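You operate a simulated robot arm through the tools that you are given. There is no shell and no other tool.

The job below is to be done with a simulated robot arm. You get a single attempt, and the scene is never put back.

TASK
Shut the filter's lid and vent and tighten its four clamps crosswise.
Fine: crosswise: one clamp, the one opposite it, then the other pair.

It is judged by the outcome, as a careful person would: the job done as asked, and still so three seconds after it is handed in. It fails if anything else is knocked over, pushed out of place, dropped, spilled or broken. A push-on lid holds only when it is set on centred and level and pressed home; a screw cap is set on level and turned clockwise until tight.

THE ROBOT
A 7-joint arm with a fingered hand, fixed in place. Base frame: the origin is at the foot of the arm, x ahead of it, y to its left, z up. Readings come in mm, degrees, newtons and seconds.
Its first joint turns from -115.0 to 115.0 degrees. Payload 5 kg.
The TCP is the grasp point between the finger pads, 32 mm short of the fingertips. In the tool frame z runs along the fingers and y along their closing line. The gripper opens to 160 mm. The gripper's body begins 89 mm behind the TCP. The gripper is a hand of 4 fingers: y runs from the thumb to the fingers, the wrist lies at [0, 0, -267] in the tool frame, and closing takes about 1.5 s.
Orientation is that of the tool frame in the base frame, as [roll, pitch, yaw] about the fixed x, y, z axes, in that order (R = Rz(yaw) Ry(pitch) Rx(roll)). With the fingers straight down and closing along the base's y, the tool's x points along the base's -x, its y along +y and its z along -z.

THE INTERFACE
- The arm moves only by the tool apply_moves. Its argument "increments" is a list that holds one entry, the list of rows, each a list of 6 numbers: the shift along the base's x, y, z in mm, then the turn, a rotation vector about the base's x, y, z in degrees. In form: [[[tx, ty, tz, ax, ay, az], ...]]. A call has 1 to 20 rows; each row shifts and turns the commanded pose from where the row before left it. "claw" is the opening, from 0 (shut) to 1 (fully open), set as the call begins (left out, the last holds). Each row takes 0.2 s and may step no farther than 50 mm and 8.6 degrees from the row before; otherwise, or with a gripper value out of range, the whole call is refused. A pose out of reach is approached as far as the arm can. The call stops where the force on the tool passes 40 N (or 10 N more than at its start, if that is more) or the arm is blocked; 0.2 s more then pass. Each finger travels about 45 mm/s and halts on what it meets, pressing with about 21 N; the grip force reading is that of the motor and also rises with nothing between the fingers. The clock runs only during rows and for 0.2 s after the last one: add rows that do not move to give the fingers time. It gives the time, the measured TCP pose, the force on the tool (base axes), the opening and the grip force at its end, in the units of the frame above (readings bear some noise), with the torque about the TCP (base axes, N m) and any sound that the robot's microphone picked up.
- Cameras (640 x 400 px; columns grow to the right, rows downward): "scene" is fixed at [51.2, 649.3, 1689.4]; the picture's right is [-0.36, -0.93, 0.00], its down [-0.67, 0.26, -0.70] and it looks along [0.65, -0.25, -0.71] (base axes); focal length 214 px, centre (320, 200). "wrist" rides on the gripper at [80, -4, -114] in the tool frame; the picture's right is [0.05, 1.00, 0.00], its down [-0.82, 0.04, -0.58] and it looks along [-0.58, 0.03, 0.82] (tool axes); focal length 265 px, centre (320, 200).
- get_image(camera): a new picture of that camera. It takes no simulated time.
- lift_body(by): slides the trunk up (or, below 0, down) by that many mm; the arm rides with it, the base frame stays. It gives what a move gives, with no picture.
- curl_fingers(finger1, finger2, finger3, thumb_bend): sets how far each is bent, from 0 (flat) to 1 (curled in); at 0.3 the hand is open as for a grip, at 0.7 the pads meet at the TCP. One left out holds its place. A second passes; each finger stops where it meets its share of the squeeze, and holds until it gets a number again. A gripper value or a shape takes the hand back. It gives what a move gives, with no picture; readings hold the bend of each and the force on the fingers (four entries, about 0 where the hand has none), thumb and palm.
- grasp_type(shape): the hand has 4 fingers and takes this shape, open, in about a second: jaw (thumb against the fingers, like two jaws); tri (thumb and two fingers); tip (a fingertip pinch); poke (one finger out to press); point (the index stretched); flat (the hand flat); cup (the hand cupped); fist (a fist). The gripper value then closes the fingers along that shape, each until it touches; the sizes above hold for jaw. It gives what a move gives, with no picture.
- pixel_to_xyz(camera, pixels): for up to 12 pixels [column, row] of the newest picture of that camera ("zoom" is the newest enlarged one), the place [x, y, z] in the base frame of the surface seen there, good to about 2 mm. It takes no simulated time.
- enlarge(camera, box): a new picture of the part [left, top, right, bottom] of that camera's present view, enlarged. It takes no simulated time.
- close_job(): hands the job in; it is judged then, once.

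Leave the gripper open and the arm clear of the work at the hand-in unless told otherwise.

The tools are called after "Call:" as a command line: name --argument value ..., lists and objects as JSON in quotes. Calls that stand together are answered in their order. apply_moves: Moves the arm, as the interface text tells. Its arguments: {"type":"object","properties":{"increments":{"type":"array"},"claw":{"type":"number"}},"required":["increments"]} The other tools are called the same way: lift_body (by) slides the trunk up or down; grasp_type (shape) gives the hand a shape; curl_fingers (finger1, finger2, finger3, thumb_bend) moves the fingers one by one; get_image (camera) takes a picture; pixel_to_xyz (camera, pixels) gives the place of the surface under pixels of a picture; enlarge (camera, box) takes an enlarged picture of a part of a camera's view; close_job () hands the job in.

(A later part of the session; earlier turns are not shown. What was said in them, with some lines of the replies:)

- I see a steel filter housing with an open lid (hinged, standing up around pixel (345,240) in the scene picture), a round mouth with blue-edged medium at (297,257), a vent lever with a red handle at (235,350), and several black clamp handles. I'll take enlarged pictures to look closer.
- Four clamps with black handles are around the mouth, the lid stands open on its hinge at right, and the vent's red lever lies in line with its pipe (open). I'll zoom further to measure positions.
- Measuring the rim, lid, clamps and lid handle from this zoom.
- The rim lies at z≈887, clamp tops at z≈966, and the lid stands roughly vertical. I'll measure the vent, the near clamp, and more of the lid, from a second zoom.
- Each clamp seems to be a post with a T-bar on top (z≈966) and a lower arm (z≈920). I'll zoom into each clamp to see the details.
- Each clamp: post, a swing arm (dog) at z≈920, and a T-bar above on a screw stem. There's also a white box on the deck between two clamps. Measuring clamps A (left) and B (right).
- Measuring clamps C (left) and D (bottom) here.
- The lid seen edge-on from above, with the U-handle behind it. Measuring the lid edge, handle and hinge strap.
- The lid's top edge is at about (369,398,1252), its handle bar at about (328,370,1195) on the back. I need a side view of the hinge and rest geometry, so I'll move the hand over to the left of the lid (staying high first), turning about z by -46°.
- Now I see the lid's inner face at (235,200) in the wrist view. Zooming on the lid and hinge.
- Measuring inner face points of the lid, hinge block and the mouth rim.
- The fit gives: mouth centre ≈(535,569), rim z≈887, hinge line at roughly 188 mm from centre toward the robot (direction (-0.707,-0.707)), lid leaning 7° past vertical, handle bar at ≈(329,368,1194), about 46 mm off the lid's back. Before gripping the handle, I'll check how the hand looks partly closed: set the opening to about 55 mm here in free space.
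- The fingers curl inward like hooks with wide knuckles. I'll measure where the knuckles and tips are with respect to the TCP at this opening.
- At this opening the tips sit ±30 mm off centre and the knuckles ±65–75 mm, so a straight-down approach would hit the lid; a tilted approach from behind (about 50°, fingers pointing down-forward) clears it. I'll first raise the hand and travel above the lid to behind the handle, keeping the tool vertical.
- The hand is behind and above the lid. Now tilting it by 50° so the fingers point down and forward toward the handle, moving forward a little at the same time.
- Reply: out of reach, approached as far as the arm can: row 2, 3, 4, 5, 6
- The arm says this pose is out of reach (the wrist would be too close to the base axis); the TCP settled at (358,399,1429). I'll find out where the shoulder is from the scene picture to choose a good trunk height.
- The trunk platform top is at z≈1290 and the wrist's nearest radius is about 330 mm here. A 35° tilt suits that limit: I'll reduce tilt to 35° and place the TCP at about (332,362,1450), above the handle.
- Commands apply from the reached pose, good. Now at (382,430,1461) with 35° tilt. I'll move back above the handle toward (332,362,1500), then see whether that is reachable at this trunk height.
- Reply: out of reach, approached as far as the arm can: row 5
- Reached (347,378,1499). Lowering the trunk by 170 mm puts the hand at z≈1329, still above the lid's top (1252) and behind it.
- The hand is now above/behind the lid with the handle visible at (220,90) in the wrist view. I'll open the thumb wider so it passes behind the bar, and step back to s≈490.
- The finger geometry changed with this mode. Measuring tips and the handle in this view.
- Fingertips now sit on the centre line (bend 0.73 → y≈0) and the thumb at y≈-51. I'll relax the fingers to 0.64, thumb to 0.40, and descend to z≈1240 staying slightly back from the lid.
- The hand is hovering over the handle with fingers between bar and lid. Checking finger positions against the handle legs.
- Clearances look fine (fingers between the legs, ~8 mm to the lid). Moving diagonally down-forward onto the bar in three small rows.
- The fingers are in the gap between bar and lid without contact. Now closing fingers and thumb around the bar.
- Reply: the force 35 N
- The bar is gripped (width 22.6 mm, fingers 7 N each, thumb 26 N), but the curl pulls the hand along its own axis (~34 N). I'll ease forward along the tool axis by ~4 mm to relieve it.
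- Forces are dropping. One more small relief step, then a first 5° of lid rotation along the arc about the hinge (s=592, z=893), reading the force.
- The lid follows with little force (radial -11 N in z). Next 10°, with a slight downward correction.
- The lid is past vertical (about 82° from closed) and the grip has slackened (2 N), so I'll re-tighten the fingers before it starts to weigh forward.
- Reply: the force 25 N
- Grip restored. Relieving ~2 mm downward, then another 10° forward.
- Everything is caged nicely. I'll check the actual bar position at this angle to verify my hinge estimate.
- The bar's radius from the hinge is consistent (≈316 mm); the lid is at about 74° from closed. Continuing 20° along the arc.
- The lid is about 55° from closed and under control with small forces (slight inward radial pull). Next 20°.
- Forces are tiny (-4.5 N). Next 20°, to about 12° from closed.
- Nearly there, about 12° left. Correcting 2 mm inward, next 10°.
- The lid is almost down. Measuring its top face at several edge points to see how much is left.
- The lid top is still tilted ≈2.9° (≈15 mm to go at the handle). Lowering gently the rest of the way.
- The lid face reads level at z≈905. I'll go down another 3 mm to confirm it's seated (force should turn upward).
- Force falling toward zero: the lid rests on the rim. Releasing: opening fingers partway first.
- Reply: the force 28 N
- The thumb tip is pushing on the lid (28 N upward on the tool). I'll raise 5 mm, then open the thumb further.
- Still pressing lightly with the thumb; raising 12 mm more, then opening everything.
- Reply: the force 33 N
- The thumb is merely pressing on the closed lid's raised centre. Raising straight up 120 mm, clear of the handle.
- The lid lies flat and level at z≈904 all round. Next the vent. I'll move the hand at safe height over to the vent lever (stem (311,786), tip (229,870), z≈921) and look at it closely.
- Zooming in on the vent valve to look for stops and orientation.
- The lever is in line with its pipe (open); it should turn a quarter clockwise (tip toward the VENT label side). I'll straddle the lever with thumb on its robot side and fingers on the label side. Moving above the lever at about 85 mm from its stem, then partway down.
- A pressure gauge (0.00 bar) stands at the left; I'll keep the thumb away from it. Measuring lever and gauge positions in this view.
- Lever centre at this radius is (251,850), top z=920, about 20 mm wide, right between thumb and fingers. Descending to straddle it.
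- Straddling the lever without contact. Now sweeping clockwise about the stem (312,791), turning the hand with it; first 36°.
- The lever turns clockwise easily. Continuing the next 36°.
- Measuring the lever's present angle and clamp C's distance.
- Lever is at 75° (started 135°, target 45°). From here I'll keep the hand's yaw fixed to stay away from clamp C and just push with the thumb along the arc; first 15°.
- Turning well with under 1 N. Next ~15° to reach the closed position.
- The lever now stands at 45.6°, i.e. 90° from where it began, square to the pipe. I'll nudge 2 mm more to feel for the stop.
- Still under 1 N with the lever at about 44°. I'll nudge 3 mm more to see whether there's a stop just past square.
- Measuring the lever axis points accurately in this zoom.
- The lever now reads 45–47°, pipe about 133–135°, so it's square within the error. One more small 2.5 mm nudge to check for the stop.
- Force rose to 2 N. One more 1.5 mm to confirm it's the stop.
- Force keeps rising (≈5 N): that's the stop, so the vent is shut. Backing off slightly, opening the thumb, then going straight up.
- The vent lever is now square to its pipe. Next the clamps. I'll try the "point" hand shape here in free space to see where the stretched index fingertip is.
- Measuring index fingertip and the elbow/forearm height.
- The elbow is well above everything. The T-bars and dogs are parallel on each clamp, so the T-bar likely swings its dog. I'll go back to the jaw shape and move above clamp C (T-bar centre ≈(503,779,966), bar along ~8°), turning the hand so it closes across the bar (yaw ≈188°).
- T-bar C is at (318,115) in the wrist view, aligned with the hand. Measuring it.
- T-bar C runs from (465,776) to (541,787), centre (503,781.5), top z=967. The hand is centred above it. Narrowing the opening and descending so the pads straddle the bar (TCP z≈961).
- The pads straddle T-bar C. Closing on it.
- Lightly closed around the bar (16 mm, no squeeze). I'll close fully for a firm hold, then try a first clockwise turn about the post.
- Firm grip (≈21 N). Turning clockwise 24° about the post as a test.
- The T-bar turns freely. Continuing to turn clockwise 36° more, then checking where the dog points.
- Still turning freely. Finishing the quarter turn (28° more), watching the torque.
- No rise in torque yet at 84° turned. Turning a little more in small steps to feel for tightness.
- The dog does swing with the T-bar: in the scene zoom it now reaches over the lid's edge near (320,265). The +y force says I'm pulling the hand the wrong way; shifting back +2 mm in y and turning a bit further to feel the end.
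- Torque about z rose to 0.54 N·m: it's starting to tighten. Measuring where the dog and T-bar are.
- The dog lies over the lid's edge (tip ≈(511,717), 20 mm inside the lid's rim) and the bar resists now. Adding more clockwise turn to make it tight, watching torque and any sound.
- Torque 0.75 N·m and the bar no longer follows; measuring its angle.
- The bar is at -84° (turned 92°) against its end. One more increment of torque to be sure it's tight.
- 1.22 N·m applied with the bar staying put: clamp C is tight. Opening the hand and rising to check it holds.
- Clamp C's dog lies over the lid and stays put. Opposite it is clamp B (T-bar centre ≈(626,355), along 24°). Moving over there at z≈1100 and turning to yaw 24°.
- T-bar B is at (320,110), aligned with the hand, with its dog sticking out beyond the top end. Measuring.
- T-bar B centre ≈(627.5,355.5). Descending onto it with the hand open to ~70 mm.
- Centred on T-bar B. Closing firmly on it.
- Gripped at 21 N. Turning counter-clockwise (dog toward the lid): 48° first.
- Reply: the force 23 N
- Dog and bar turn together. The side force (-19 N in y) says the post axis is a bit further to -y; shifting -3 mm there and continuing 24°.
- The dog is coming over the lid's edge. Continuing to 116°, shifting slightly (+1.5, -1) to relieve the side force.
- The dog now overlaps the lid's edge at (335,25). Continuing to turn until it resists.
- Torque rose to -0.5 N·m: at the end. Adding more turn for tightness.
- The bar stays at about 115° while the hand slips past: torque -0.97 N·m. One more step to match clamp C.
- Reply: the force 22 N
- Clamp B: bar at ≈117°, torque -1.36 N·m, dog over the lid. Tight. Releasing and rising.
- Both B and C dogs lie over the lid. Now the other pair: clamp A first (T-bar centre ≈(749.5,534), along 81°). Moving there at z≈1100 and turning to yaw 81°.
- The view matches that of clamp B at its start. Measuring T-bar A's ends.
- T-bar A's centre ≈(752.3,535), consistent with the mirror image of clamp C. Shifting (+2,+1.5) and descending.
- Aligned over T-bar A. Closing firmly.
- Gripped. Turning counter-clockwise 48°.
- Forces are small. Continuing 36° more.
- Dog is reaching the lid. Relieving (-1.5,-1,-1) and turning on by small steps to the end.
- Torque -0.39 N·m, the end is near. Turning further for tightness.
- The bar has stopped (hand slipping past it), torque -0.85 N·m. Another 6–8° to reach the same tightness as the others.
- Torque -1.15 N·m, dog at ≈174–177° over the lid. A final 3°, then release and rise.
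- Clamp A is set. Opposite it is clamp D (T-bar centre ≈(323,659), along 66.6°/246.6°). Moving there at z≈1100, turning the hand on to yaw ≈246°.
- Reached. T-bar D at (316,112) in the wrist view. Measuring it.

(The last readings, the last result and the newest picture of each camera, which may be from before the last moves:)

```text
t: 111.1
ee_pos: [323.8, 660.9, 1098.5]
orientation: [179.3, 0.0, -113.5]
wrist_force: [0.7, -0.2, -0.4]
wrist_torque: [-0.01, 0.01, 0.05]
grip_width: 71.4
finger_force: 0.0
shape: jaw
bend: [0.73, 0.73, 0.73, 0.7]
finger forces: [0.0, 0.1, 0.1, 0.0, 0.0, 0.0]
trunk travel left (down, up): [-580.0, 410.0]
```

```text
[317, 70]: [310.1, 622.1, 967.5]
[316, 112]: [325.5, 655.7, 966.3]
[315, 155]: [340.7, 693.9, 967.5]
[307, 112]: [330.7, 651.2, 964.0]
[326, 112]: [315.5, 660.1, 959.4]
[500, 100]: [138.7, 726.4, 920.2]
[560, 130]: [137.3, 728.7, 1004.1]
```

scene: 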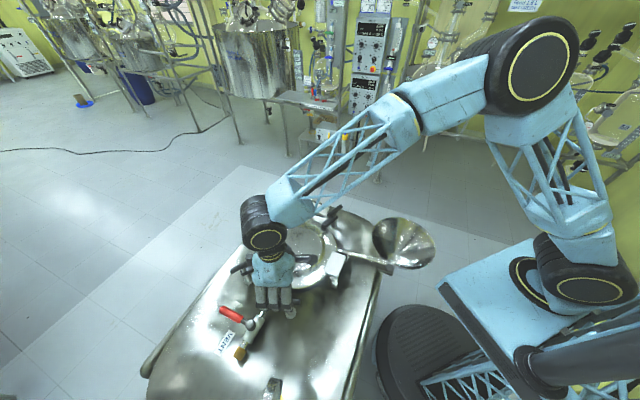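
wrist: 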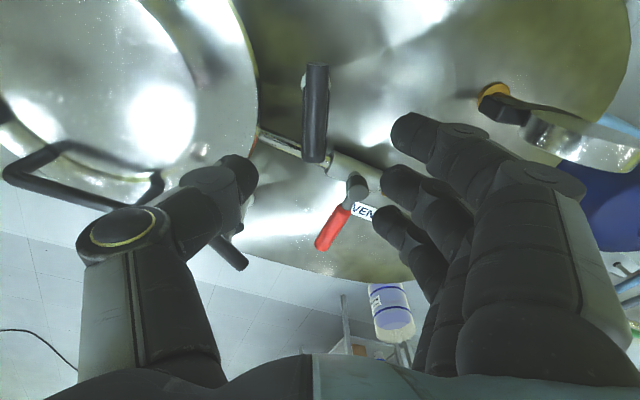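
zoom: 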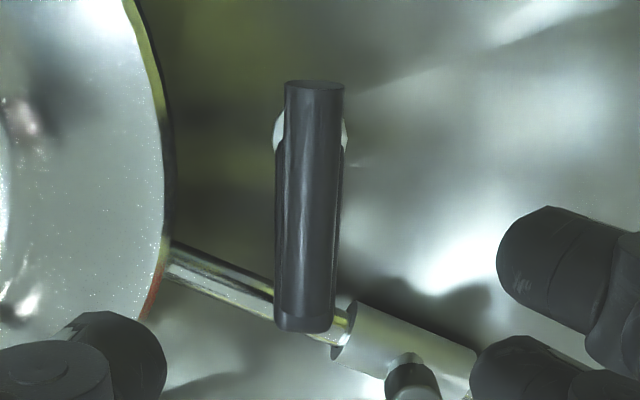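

T-bar D centre ≈(324,658.5), along 67°. Small shift (-2 in y) and descending.

Call:
apply_moves --increments '[[[0, -1.5, -20, 0, 0, 0], [0, 0, -20, 0, 0, 0], [0, 0, -20, 0, 0, 0], [0, 0, -20, 0, 0, 0], [0, 0, -20, 0, 0, 0], [0, 0, -20, 0, 0, 0], [0, 0, -18.5, 0, 0, 0], [0, 0, 0, 0, 0, 0]]]'

Call:
get_image --camera "wrist"

```text
t: 112.9
ee_pos: [322.9, 659.1, 960.1]
orientation: [179.2, 0.0, -113.4]
wrist_force: [0.2, -0.4, 0.5]
wrist_torque: [0.02, -0.02, -0.02]
grip_width: 71.5
finger_force: 0.0
shape: jaw
bend: [0.73, 0.73, 0.73, 0.7]
finger forces: [0.0, 0.0, 0.0, 0.0, 0.1, 0.0]
trunk travel left (down, up): [-580.0, 410.0]
```

```text
taken
```

wrist: 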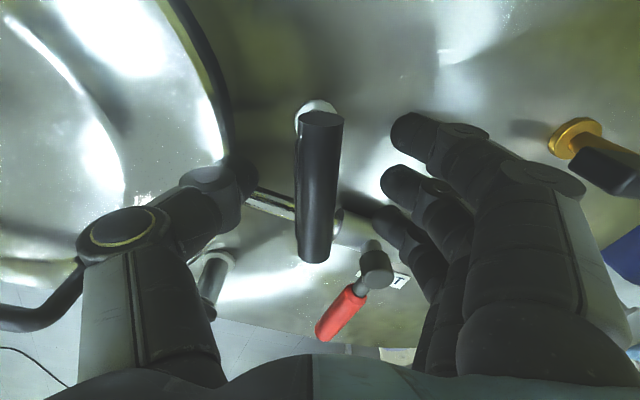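

Centred. Closing firmly on T-bar D.

Call:
apply_moves --increments '[[[0, 0, 0, 0, 0, 0], [0, 0, 0, 0, 0, 0], [0, 0, 0, 0, 0, 0], [0, 0, 0, 0, 0, 0], [0, 0, 0, 0, 0, 0], [0, 0, 0, 0, 0, 0], [0, 0, 0, 0, 0, 0], [0, 0, 0, 0, 0, 0], [0, 0, 0, 0, 0, 0]]]' --claw 0.0

```text
t: 114.9
ee_pos: [322.6, 659.5, 961.3]
orientation: [179.3, 0.0, -113.4]
wrist_force: [-0.7, 0.2, -5.9]
wrist_torque: [-0.02, -0.07, -0.01]
grip_width: 5.9
finger_force: 20.7
shape: jaw
bend: [0.68, 0.71, 0.68, 0.7]
finger forces: [5.9, 6.4, 5.8, 0.0, 18.0, 0.0]
trunk travel left (down, up): [-580.0, 410.0]
```

Gripped. Turning clockwise 48°.

Call:
apply_moves --increments '[[[0, 0, 0, 0, 0, -6], [0, 0, 0, 0, 0, -6], [0, 0, 0, 0, 0, -6], [0, 0, 0, 0, 0, -6], [0, 0, 0, 0, 0, -6], [0, 0, 0, 0, 0, -6], [0, 0, 0, 0, 0, -6], [0, 0, 0, 0, 0, -6], [0, 0, 0, 0, 0, 0]]]'

Call:
get_image --camera "wrist"

```text
t: 116.9
ee_pos: [324.7, 658.0, 960.8]
orientation: [179.3, 0.0, -161.5]
wrist_force: [4.6, 7.2, -7.5]
wrist_torque: [0.06, -0.14, 0.07]
grip_width: 5.2
finger_force: 20.3
shape: jaw
bend: [0.67, 0.71, 0.67, 0.7]
finger forces: [6.6, 8.2, 6.7, 0.1, 16.5, 0.0]
trunk travel left (down, up): [-580.0, 410.0]
```

```text
taken
```

wrist: 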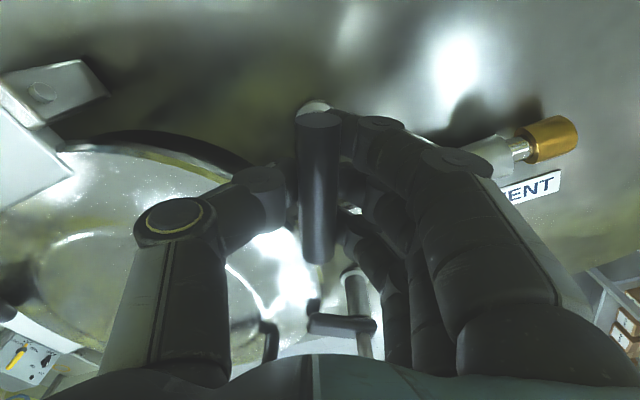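

Moving fine. Slight relief (+1,+1.5,-1) and 36° more.

Call:
apply_moves --increments '[[[0.8, 1.2, -1, 0, 0, 0], [0, 0, 0, 0, 0, -6], [0, 0, 0, 0, 0, -6], [0, 0, 0, 0, 0, -6], [0, 0, 0, 0, 0, -6], [0, 0, 0, 0, 0, -6], [0, 0, 0, 0, 0, -6], [0, 0, 0, 0, 0, 0]]]'

Call:
get_image --camera "wrist"

```text
t: 118.7
ee_pos: [325.8, 659.4, 960.2]
orientation: [179.2, -0.1, 162.5]
wrist_force: [6.0, -0.7, 1.4]
wrist_torque: [-0.13, -0.04, -0.01]
grip_width: 5.3
finger_force: 21.2
shape: jaw
bend: [0.68, 0.71, 0.67, 0.7]
finger forces: [5.8, 8.7, 6.1, 0.0, 20.1, 0.0]
trunk travel left (down, up): [-580.0, 410.0]
```

```text
taken
```

wrist: 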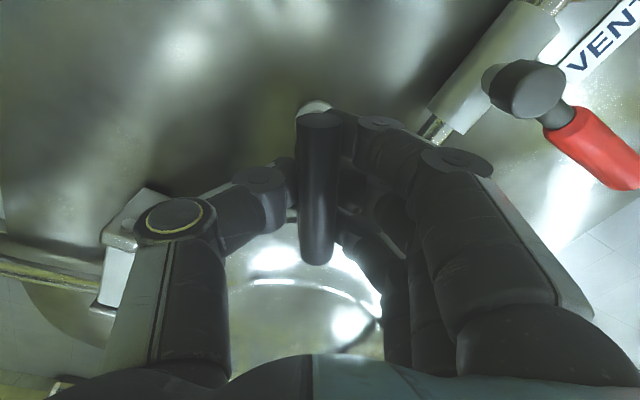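

84° turned, vent lever untouched. Turning on in small steps to the end.

Call:
apply_moves --increments '[[[0.5, 0, 0, 0, 0, -4], [0, 0, 0, 0, 0, -4], [0, 0, 0, 0, 0, -4], [0, 0, 0, 0, 0, 0]]]'

```text
t: 119.7
ee_pos: [325.0, 659.7, 959.6]
orientation: [179.3, -0.1, 150.5]
wrist_force: [5.6, -3.6, -3.8]
wrist_torque: [-0.24, -0.22, 0.41]
grip_width: 5.6
finger_force: 21.2
shape: jaw
bend: [0.67, 0.71, 0.67, 0.7]
finger forces: [6.6, 8.7, 8.3, 0.1, 19.8, 0.1]
trunk travel left (down, up): [-580.0, 410.0]
```

Torque 0.41 N·m: reaching the end. Turning 16° more for tightness.

Call:
apply_moves --increments '[[[0, 0, 0, 0, 0, -4], [0, 0, 0, 0, 0, -4], [0, 0, 0, 0, 0, -4], [0, 0, 0, 0, 0, -4], [0, 0, 0, 0, 0, 0]]]'

Call:
get_image --camera "wrist"

```text
t: 120.9
ee_pos: [323.4, 660.4, 960.3]
orientation: [179.2, 0.0, 134.7]
wrist_force: [-1.2, 5.6, -3.4]
wrist_torque: [-0.03, 0.12, 0.86]
grip_width: 5.8
finger_force: 20.7
shape: jaw
bend: [0.7, 0.71, 0.64, 0.7]
finger forces: [1.8, 8.0, 16.0, 0.0, 18.3, 0.0]
trunk travel left (down, up): [-580.0, 410.0]
```

```text
taken
```

wrist: 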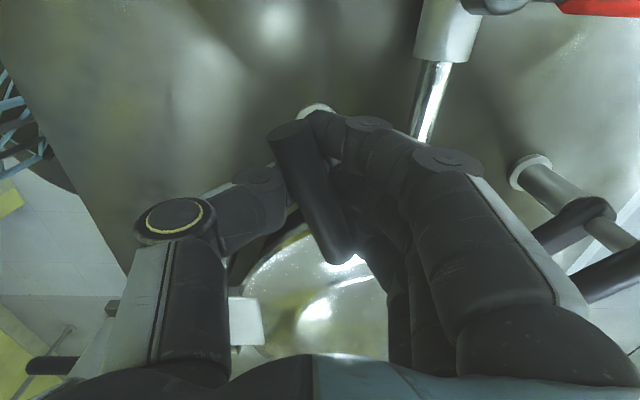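

The bar has stopped; torque 0.86 N·m. Another 7° to match the others.

Call:
apply_moves --increments '[[[0, 0, 0, 0, 0, -4], [0, 0, 0, 0, 0, -3], [0, 0, 0, 0, 0, 0]]]'

Call:
get_image --camera "wrist"

Call:
pixel_to_xyz --camera "wrist" --pixels '[[280, 140], [305, 190], [337, 245], [320, 215]]'

```text
t: 121.7
ee_pos: [324.7, 660.6, 960.0]
orientation: [179.2, -0.1, 127.8]
wrist_force: [-4.1, 13.2, -5.4]
wrist_torque: [0.21, 0.28, 1.5]
grip_width: 5.7
finger_force: 20.4
shape: jaw
bend: [0.7, 0.71, 0.63, 0.71]
finger forces: [0.3, 8.8, 25.1, 0.0, 24.2, 0.0]
trunk travel left (down, up): [-580.0, 410.0]
```

```text
taken
```

wrist: 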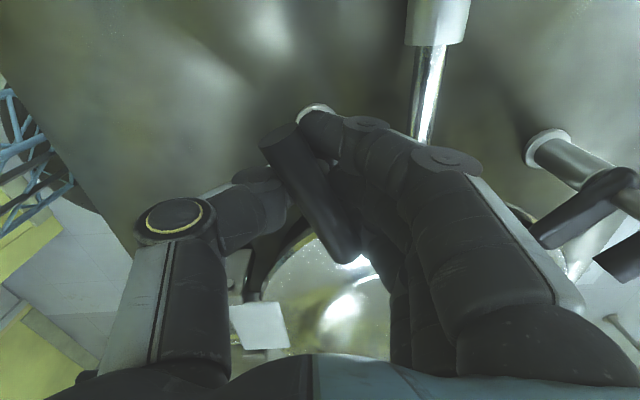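

```text
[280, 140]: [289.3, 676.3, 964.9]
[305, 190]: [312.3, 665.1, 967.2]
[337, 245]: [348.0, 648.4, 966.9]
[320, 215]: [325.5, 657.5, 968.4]
```

Clamp D: bar at -25° (turned 92°), torque 1.5 N·m. Releasing and rising.

Call:
apply_moves --increments '[[[0, 0, 0, 0, 0, 0], [0, 0, 0, 0, 0, 0], [0, 0, 0, 0, 0, 0], [0, 0, 0, 0, 0, 0], [0, 0, 0, 0, 0, 0], [0, 0, 0, 0, 0, 0]]]' --claw 0.45

Call:
apply_moves --increments '[[[0, 0, 20, 0, 0, 0], [0, 0, 30, 0, 0, 0], [0, 0, 30, 0, 0, 0], [0, 0, 40, 0, 0, 0], [0, 0, 40, 0, 0, 0], [0, 0, 40, 0, 0, 0], [0, 0, 40, 0, 0, 0], [0, 0, 0, 0, 0, 0]]]'

Call:
get_image --camera "scene"

Call:
get_image --camera "wrist"

```text
t: 123.1
ee_pos: [324.6, 658.8, 960.2]
orientation: [179.3, 0.0, 127.6]
wrist_force: [0.0, 0.1, -0.2]
wrist_torque: [0.02, -0.01, -0.02]
grip_width: 71.2
finger_force: 0.1
shape: jaw
bend: [0.73, 0.73, 0.73, 0.7]
finger forces: [0.0, 0.0, 0.0, 0.0, 0.1, 0.1]
trunk travel left (down, up): [-580.0, 410.0]
```

```text
t: 124.9
ee_pos: [325.5, 658.8, 1200.6]
orientation: [179.4, 0.0, 127.7]
wrist_force: [0.5, 0.4, 0.9]
wrist_torque: [0.0, -0.02, 0.0]
grip_width: 71.5
finger_force: 0.0
shape: jaw
bend: [0.73, 0.73, 0.73, 0.7]
finger forces: [0.0, 0.0, 0.0, 0.0, 0.0, 0.0]
trunk travel left (down, up): [-580.0, 410.0]
```

```text
taken
```

scene: 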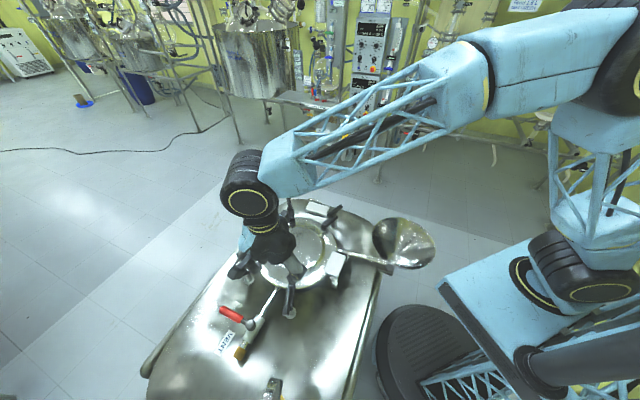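

```text
taken
```

wrist: 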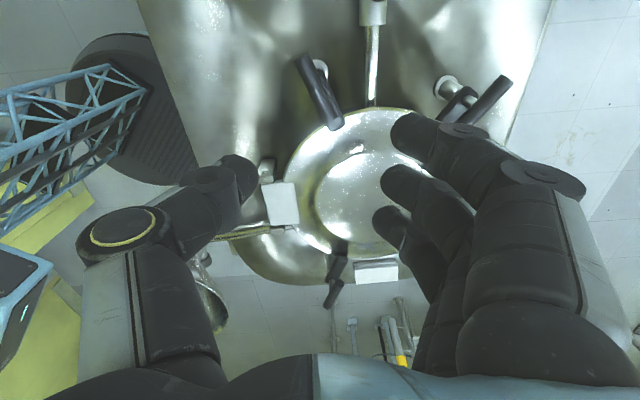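

All four clamps done. Raising the trunk back by 170 mm and retreating near the starting pose, with the hand open, to inspect everything.

Call:
lift_body --by 170

Call:
apply_moves --increments '[[[5, -25, 10, 0, 0, 5.8], [5, -25, 10, 0, 0, 5.8], [5, -25, 10, 0, 0, 5.8], [5, -25, 10, 0, 0, 5.8], [5, -25, 10, 0, 0, 5.8], [5, -25, 10, 0, 0, 5.8], [5, -25, 10, 0, 0, 5.8], [5, -25, 10, 0, 0, 5.8], [5, -25, 0, 0, 0, 5.8], [0, 0, 0, 0, 0, 0]]]' --claw 1.0

Call:
get_image --camera "scene"

Call:
get_image --camera "wrist"

```text
t: 126.8
ee_pos: [325.3, 659.7, 1370.8]
orientation: [179.4, -0.1, 127.7]
wrist_force: [0.0, -1.3, -0.7]
wrist_torque: [-0.04, 0.01, -0.01]
grip_width: 71.3
finger_force: 0.1
shape: jaw
bend: [0.73, 0.73, 0.73, 0.7]
finger forces: [0.0, 0.1, 0.0, 0.0, 0.1, 0.0]
trunk travel left (down, up): [-750.0, 240.0]
```

```text
t: 129.0
ee_pos: [370.0, 434.2, 1451.2]
orientation: [179.4, 0.0, 179.9]
wrist_force: [1.3, 0.2, -0.1]
wrist_torque: [-0.04, 0.0, -0.01]
grip_width: 159.8
finger_force: 0.0
shape: jaw
bend: [0.3, 0.3, 0.3, 0.3]
finger forces: [0.0, 0.1, 0.0, 0.1, 0.1, 0.0]
trunk travel left (down, up): [-750.0, 240.0]
```

```text
taken
```

scene: 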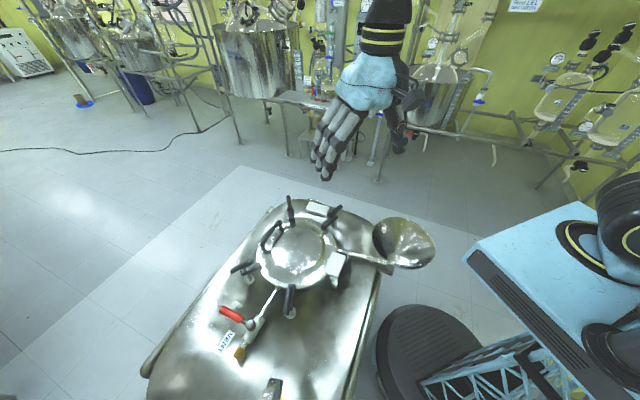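

```text
taken
```

wrist: 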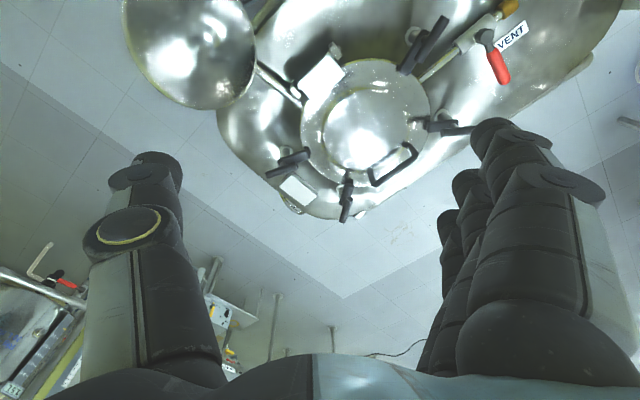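

I'm back near the starting pose with an open hand and a clear view. Zooming to verify lid, vent and all four clamps.

Call:
enlarge --camera "wrist" --box '[230, 0, 530, 230]'

Call:
enlarge --camera "scene" --box '[210, 185, 370, 345]'

Call:
pixel_to_xyz --camera "zoom" --pixels '[[300, 120], [230, 215], [330, 270], [390, 180], [255, 260], [345, 225], [315, 180], [45, 315], [90, 340], [60, 322]]'

```text
1.74 times, centred on (380, 115) of wrist
```

zoom: 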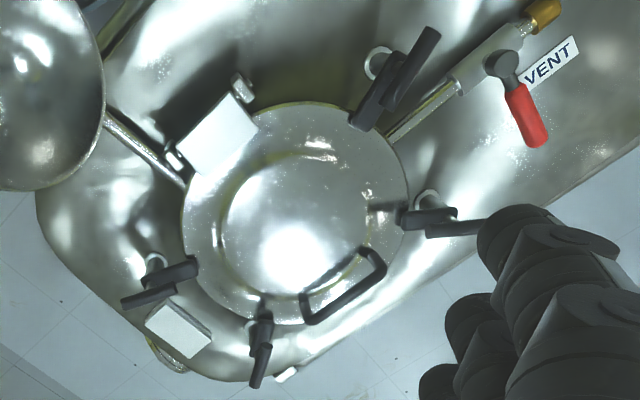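

```text
2.50 times, centred on (290, 265) of scene
```

zoom: 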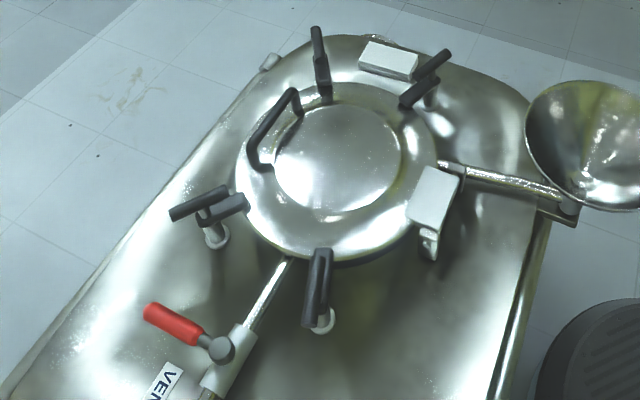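

```text
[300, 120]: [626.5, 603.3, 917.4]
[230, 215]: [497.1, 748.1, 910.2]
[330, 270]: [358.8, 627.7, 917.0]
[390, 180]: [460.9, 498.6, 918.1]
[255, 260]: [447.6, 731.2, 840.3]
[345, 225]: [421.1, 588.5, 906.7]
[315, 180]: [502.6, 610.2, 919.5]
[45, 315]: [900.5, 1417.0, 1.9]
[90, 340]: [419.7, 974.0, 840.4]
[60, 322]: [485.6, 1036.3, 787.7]
```

All four dogs lie over the lid's edge, the lever is square to the pipe. Checking lid level and the T-bar angles numerically.

Call:
enlarge --camera "scene" --box '[235, 190, 335, 290]'

```text
4.00 times, centred on (285, 240) of scene
```

zoom: 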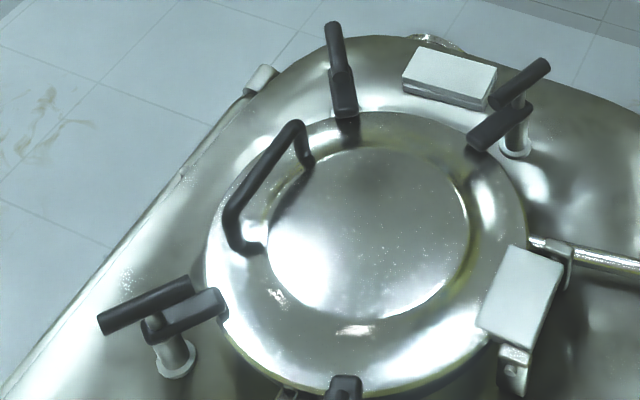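

Call:
pixel_to_xyz --camera "zoom" --pixels '[[332, 32], [340, 70], [345, 108], [545, 65], [500, 103], [475, 145], [105, 325], [185, 288], [222, 300], [345, 385], [230, 150], [290, 125]]'

Call:
pixel_to_xyz --camera "zoom" --pixels '[[215, 260], [250, 345], [400, 130], [510, 240], [440, 365], [300, 375], [380, 118], [360, 230], [480, 75], [410, 85], [530, 300], [560, 255]]'

```text
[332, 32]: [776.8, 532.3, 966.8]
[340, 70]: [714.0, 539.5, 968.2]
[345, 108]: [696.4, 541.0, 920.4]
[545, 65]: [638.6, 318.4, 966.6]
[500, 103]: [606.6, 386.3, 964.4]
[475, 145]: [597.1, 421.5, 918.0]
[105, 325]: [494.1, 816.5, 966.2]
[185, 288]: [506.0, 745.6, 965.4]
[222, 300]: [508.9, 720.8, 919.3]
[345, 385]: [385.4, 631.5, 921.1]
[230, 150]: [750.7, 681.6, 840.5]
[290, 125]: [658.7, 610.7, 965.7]
```

```text
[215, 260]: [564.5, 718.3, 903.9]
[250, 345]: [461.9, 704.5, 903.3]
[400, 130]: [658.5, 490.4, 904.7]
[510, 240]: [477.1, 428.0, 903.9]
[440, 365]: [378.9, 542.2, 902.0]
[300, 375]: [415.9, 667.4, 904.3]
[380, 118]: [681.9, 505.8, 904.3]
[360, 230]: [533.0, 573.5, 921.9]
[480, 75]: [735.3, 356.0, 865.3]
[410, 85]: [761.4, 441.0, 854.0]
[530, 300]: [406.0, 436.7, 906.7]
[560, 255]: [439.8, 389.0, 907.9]
```

Lid level at z≈904 everywhere. A turned ≈92.5°, B ≈91°, D ≈92°; C reads ≈89° – measuring C more accurately with a larger zoom.

Call:
enlarge --camera "scene" --box '[250, 250, 300, 290]'

```text
10.00 times, centred on (275, 270) of scene
```

zoom: 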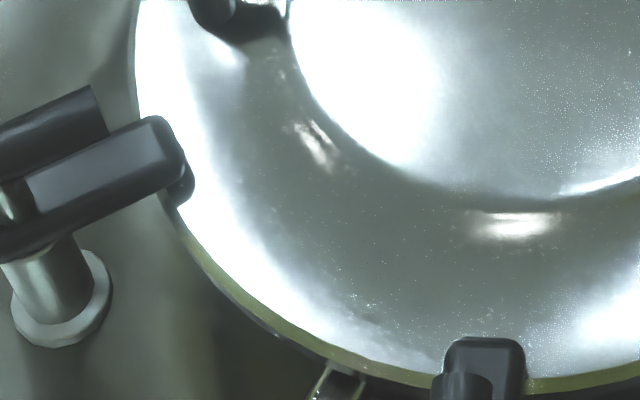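

The dog's foot rests on the lid. One more zoom centred on clamp C's T-bar.

Call:
enlarge --camera "scene" --box '[225, 250, 275, 290]'

Call:
pixel_to_xyz --camera "zoom" --pixels '[[110, 190], [200, 155], [300, 112], [150, 175], [250, 133], [330, 100], [380, 165], [290, 205], [430, 140], [340, 180]]'

```text
10.00 times, centred on (250, 270) of scene
```

zoom: 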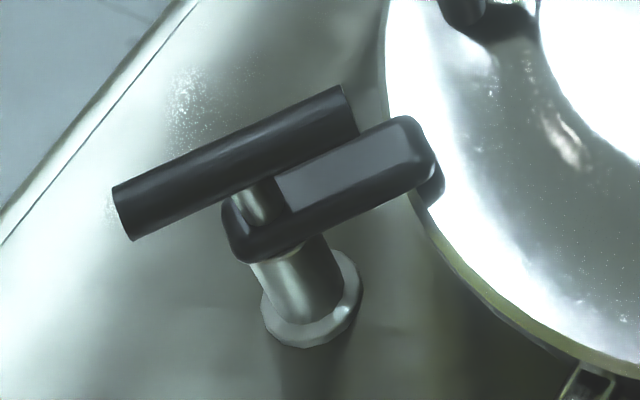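

```text
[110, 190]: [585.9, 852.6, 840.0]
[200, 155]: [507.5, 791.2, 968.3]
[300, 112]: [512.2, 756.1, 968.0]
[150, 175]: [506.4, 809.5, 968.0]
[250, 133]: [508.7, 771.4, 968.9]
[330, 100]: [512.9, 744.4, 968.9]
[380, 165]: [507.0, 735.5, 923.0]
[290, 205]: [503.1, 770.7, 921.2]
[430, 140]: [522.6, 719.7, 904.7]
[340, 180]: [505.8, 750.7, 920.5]
```

Clamp C is at -84.3° (turned 92.5°), matching the others. The lid is shut and level. The vent lever is square to its pipe and against its stop. The clamps were tightened crosswise: C, then opposite B, then A, then opposite D. The hand is open and the arm is clear, so I'm handing the job in.

Call:
close_job

```text
The job is handed in.
```

The filter's lid and vent are shut and its four clamps are tightened crosswise. I've handed the job in. The hand-in gave no verdict, so the readings below are my own last checks.

- **Lid:** it was lowered by its handle onto the rim. It reads level, with its edge at about z = 904 mm all round.
- **Vent:** the lever was turned a quarter clockwise until it met its stop. It now stands square to its pipe.
- **Clamps:** they were tightened in opposite pairs. Looking out from the robot, the order was left, right, far, then near. Each turned about 92° until its arm lay over the lid's edge, and each was finished with 1.2 to 1.5 N·m. None had slipped when I looked again after letting go.

I saw nothing else moved, dropped or knocked over. The hand is open and the arm is back near its starting pose, clear of the filter.
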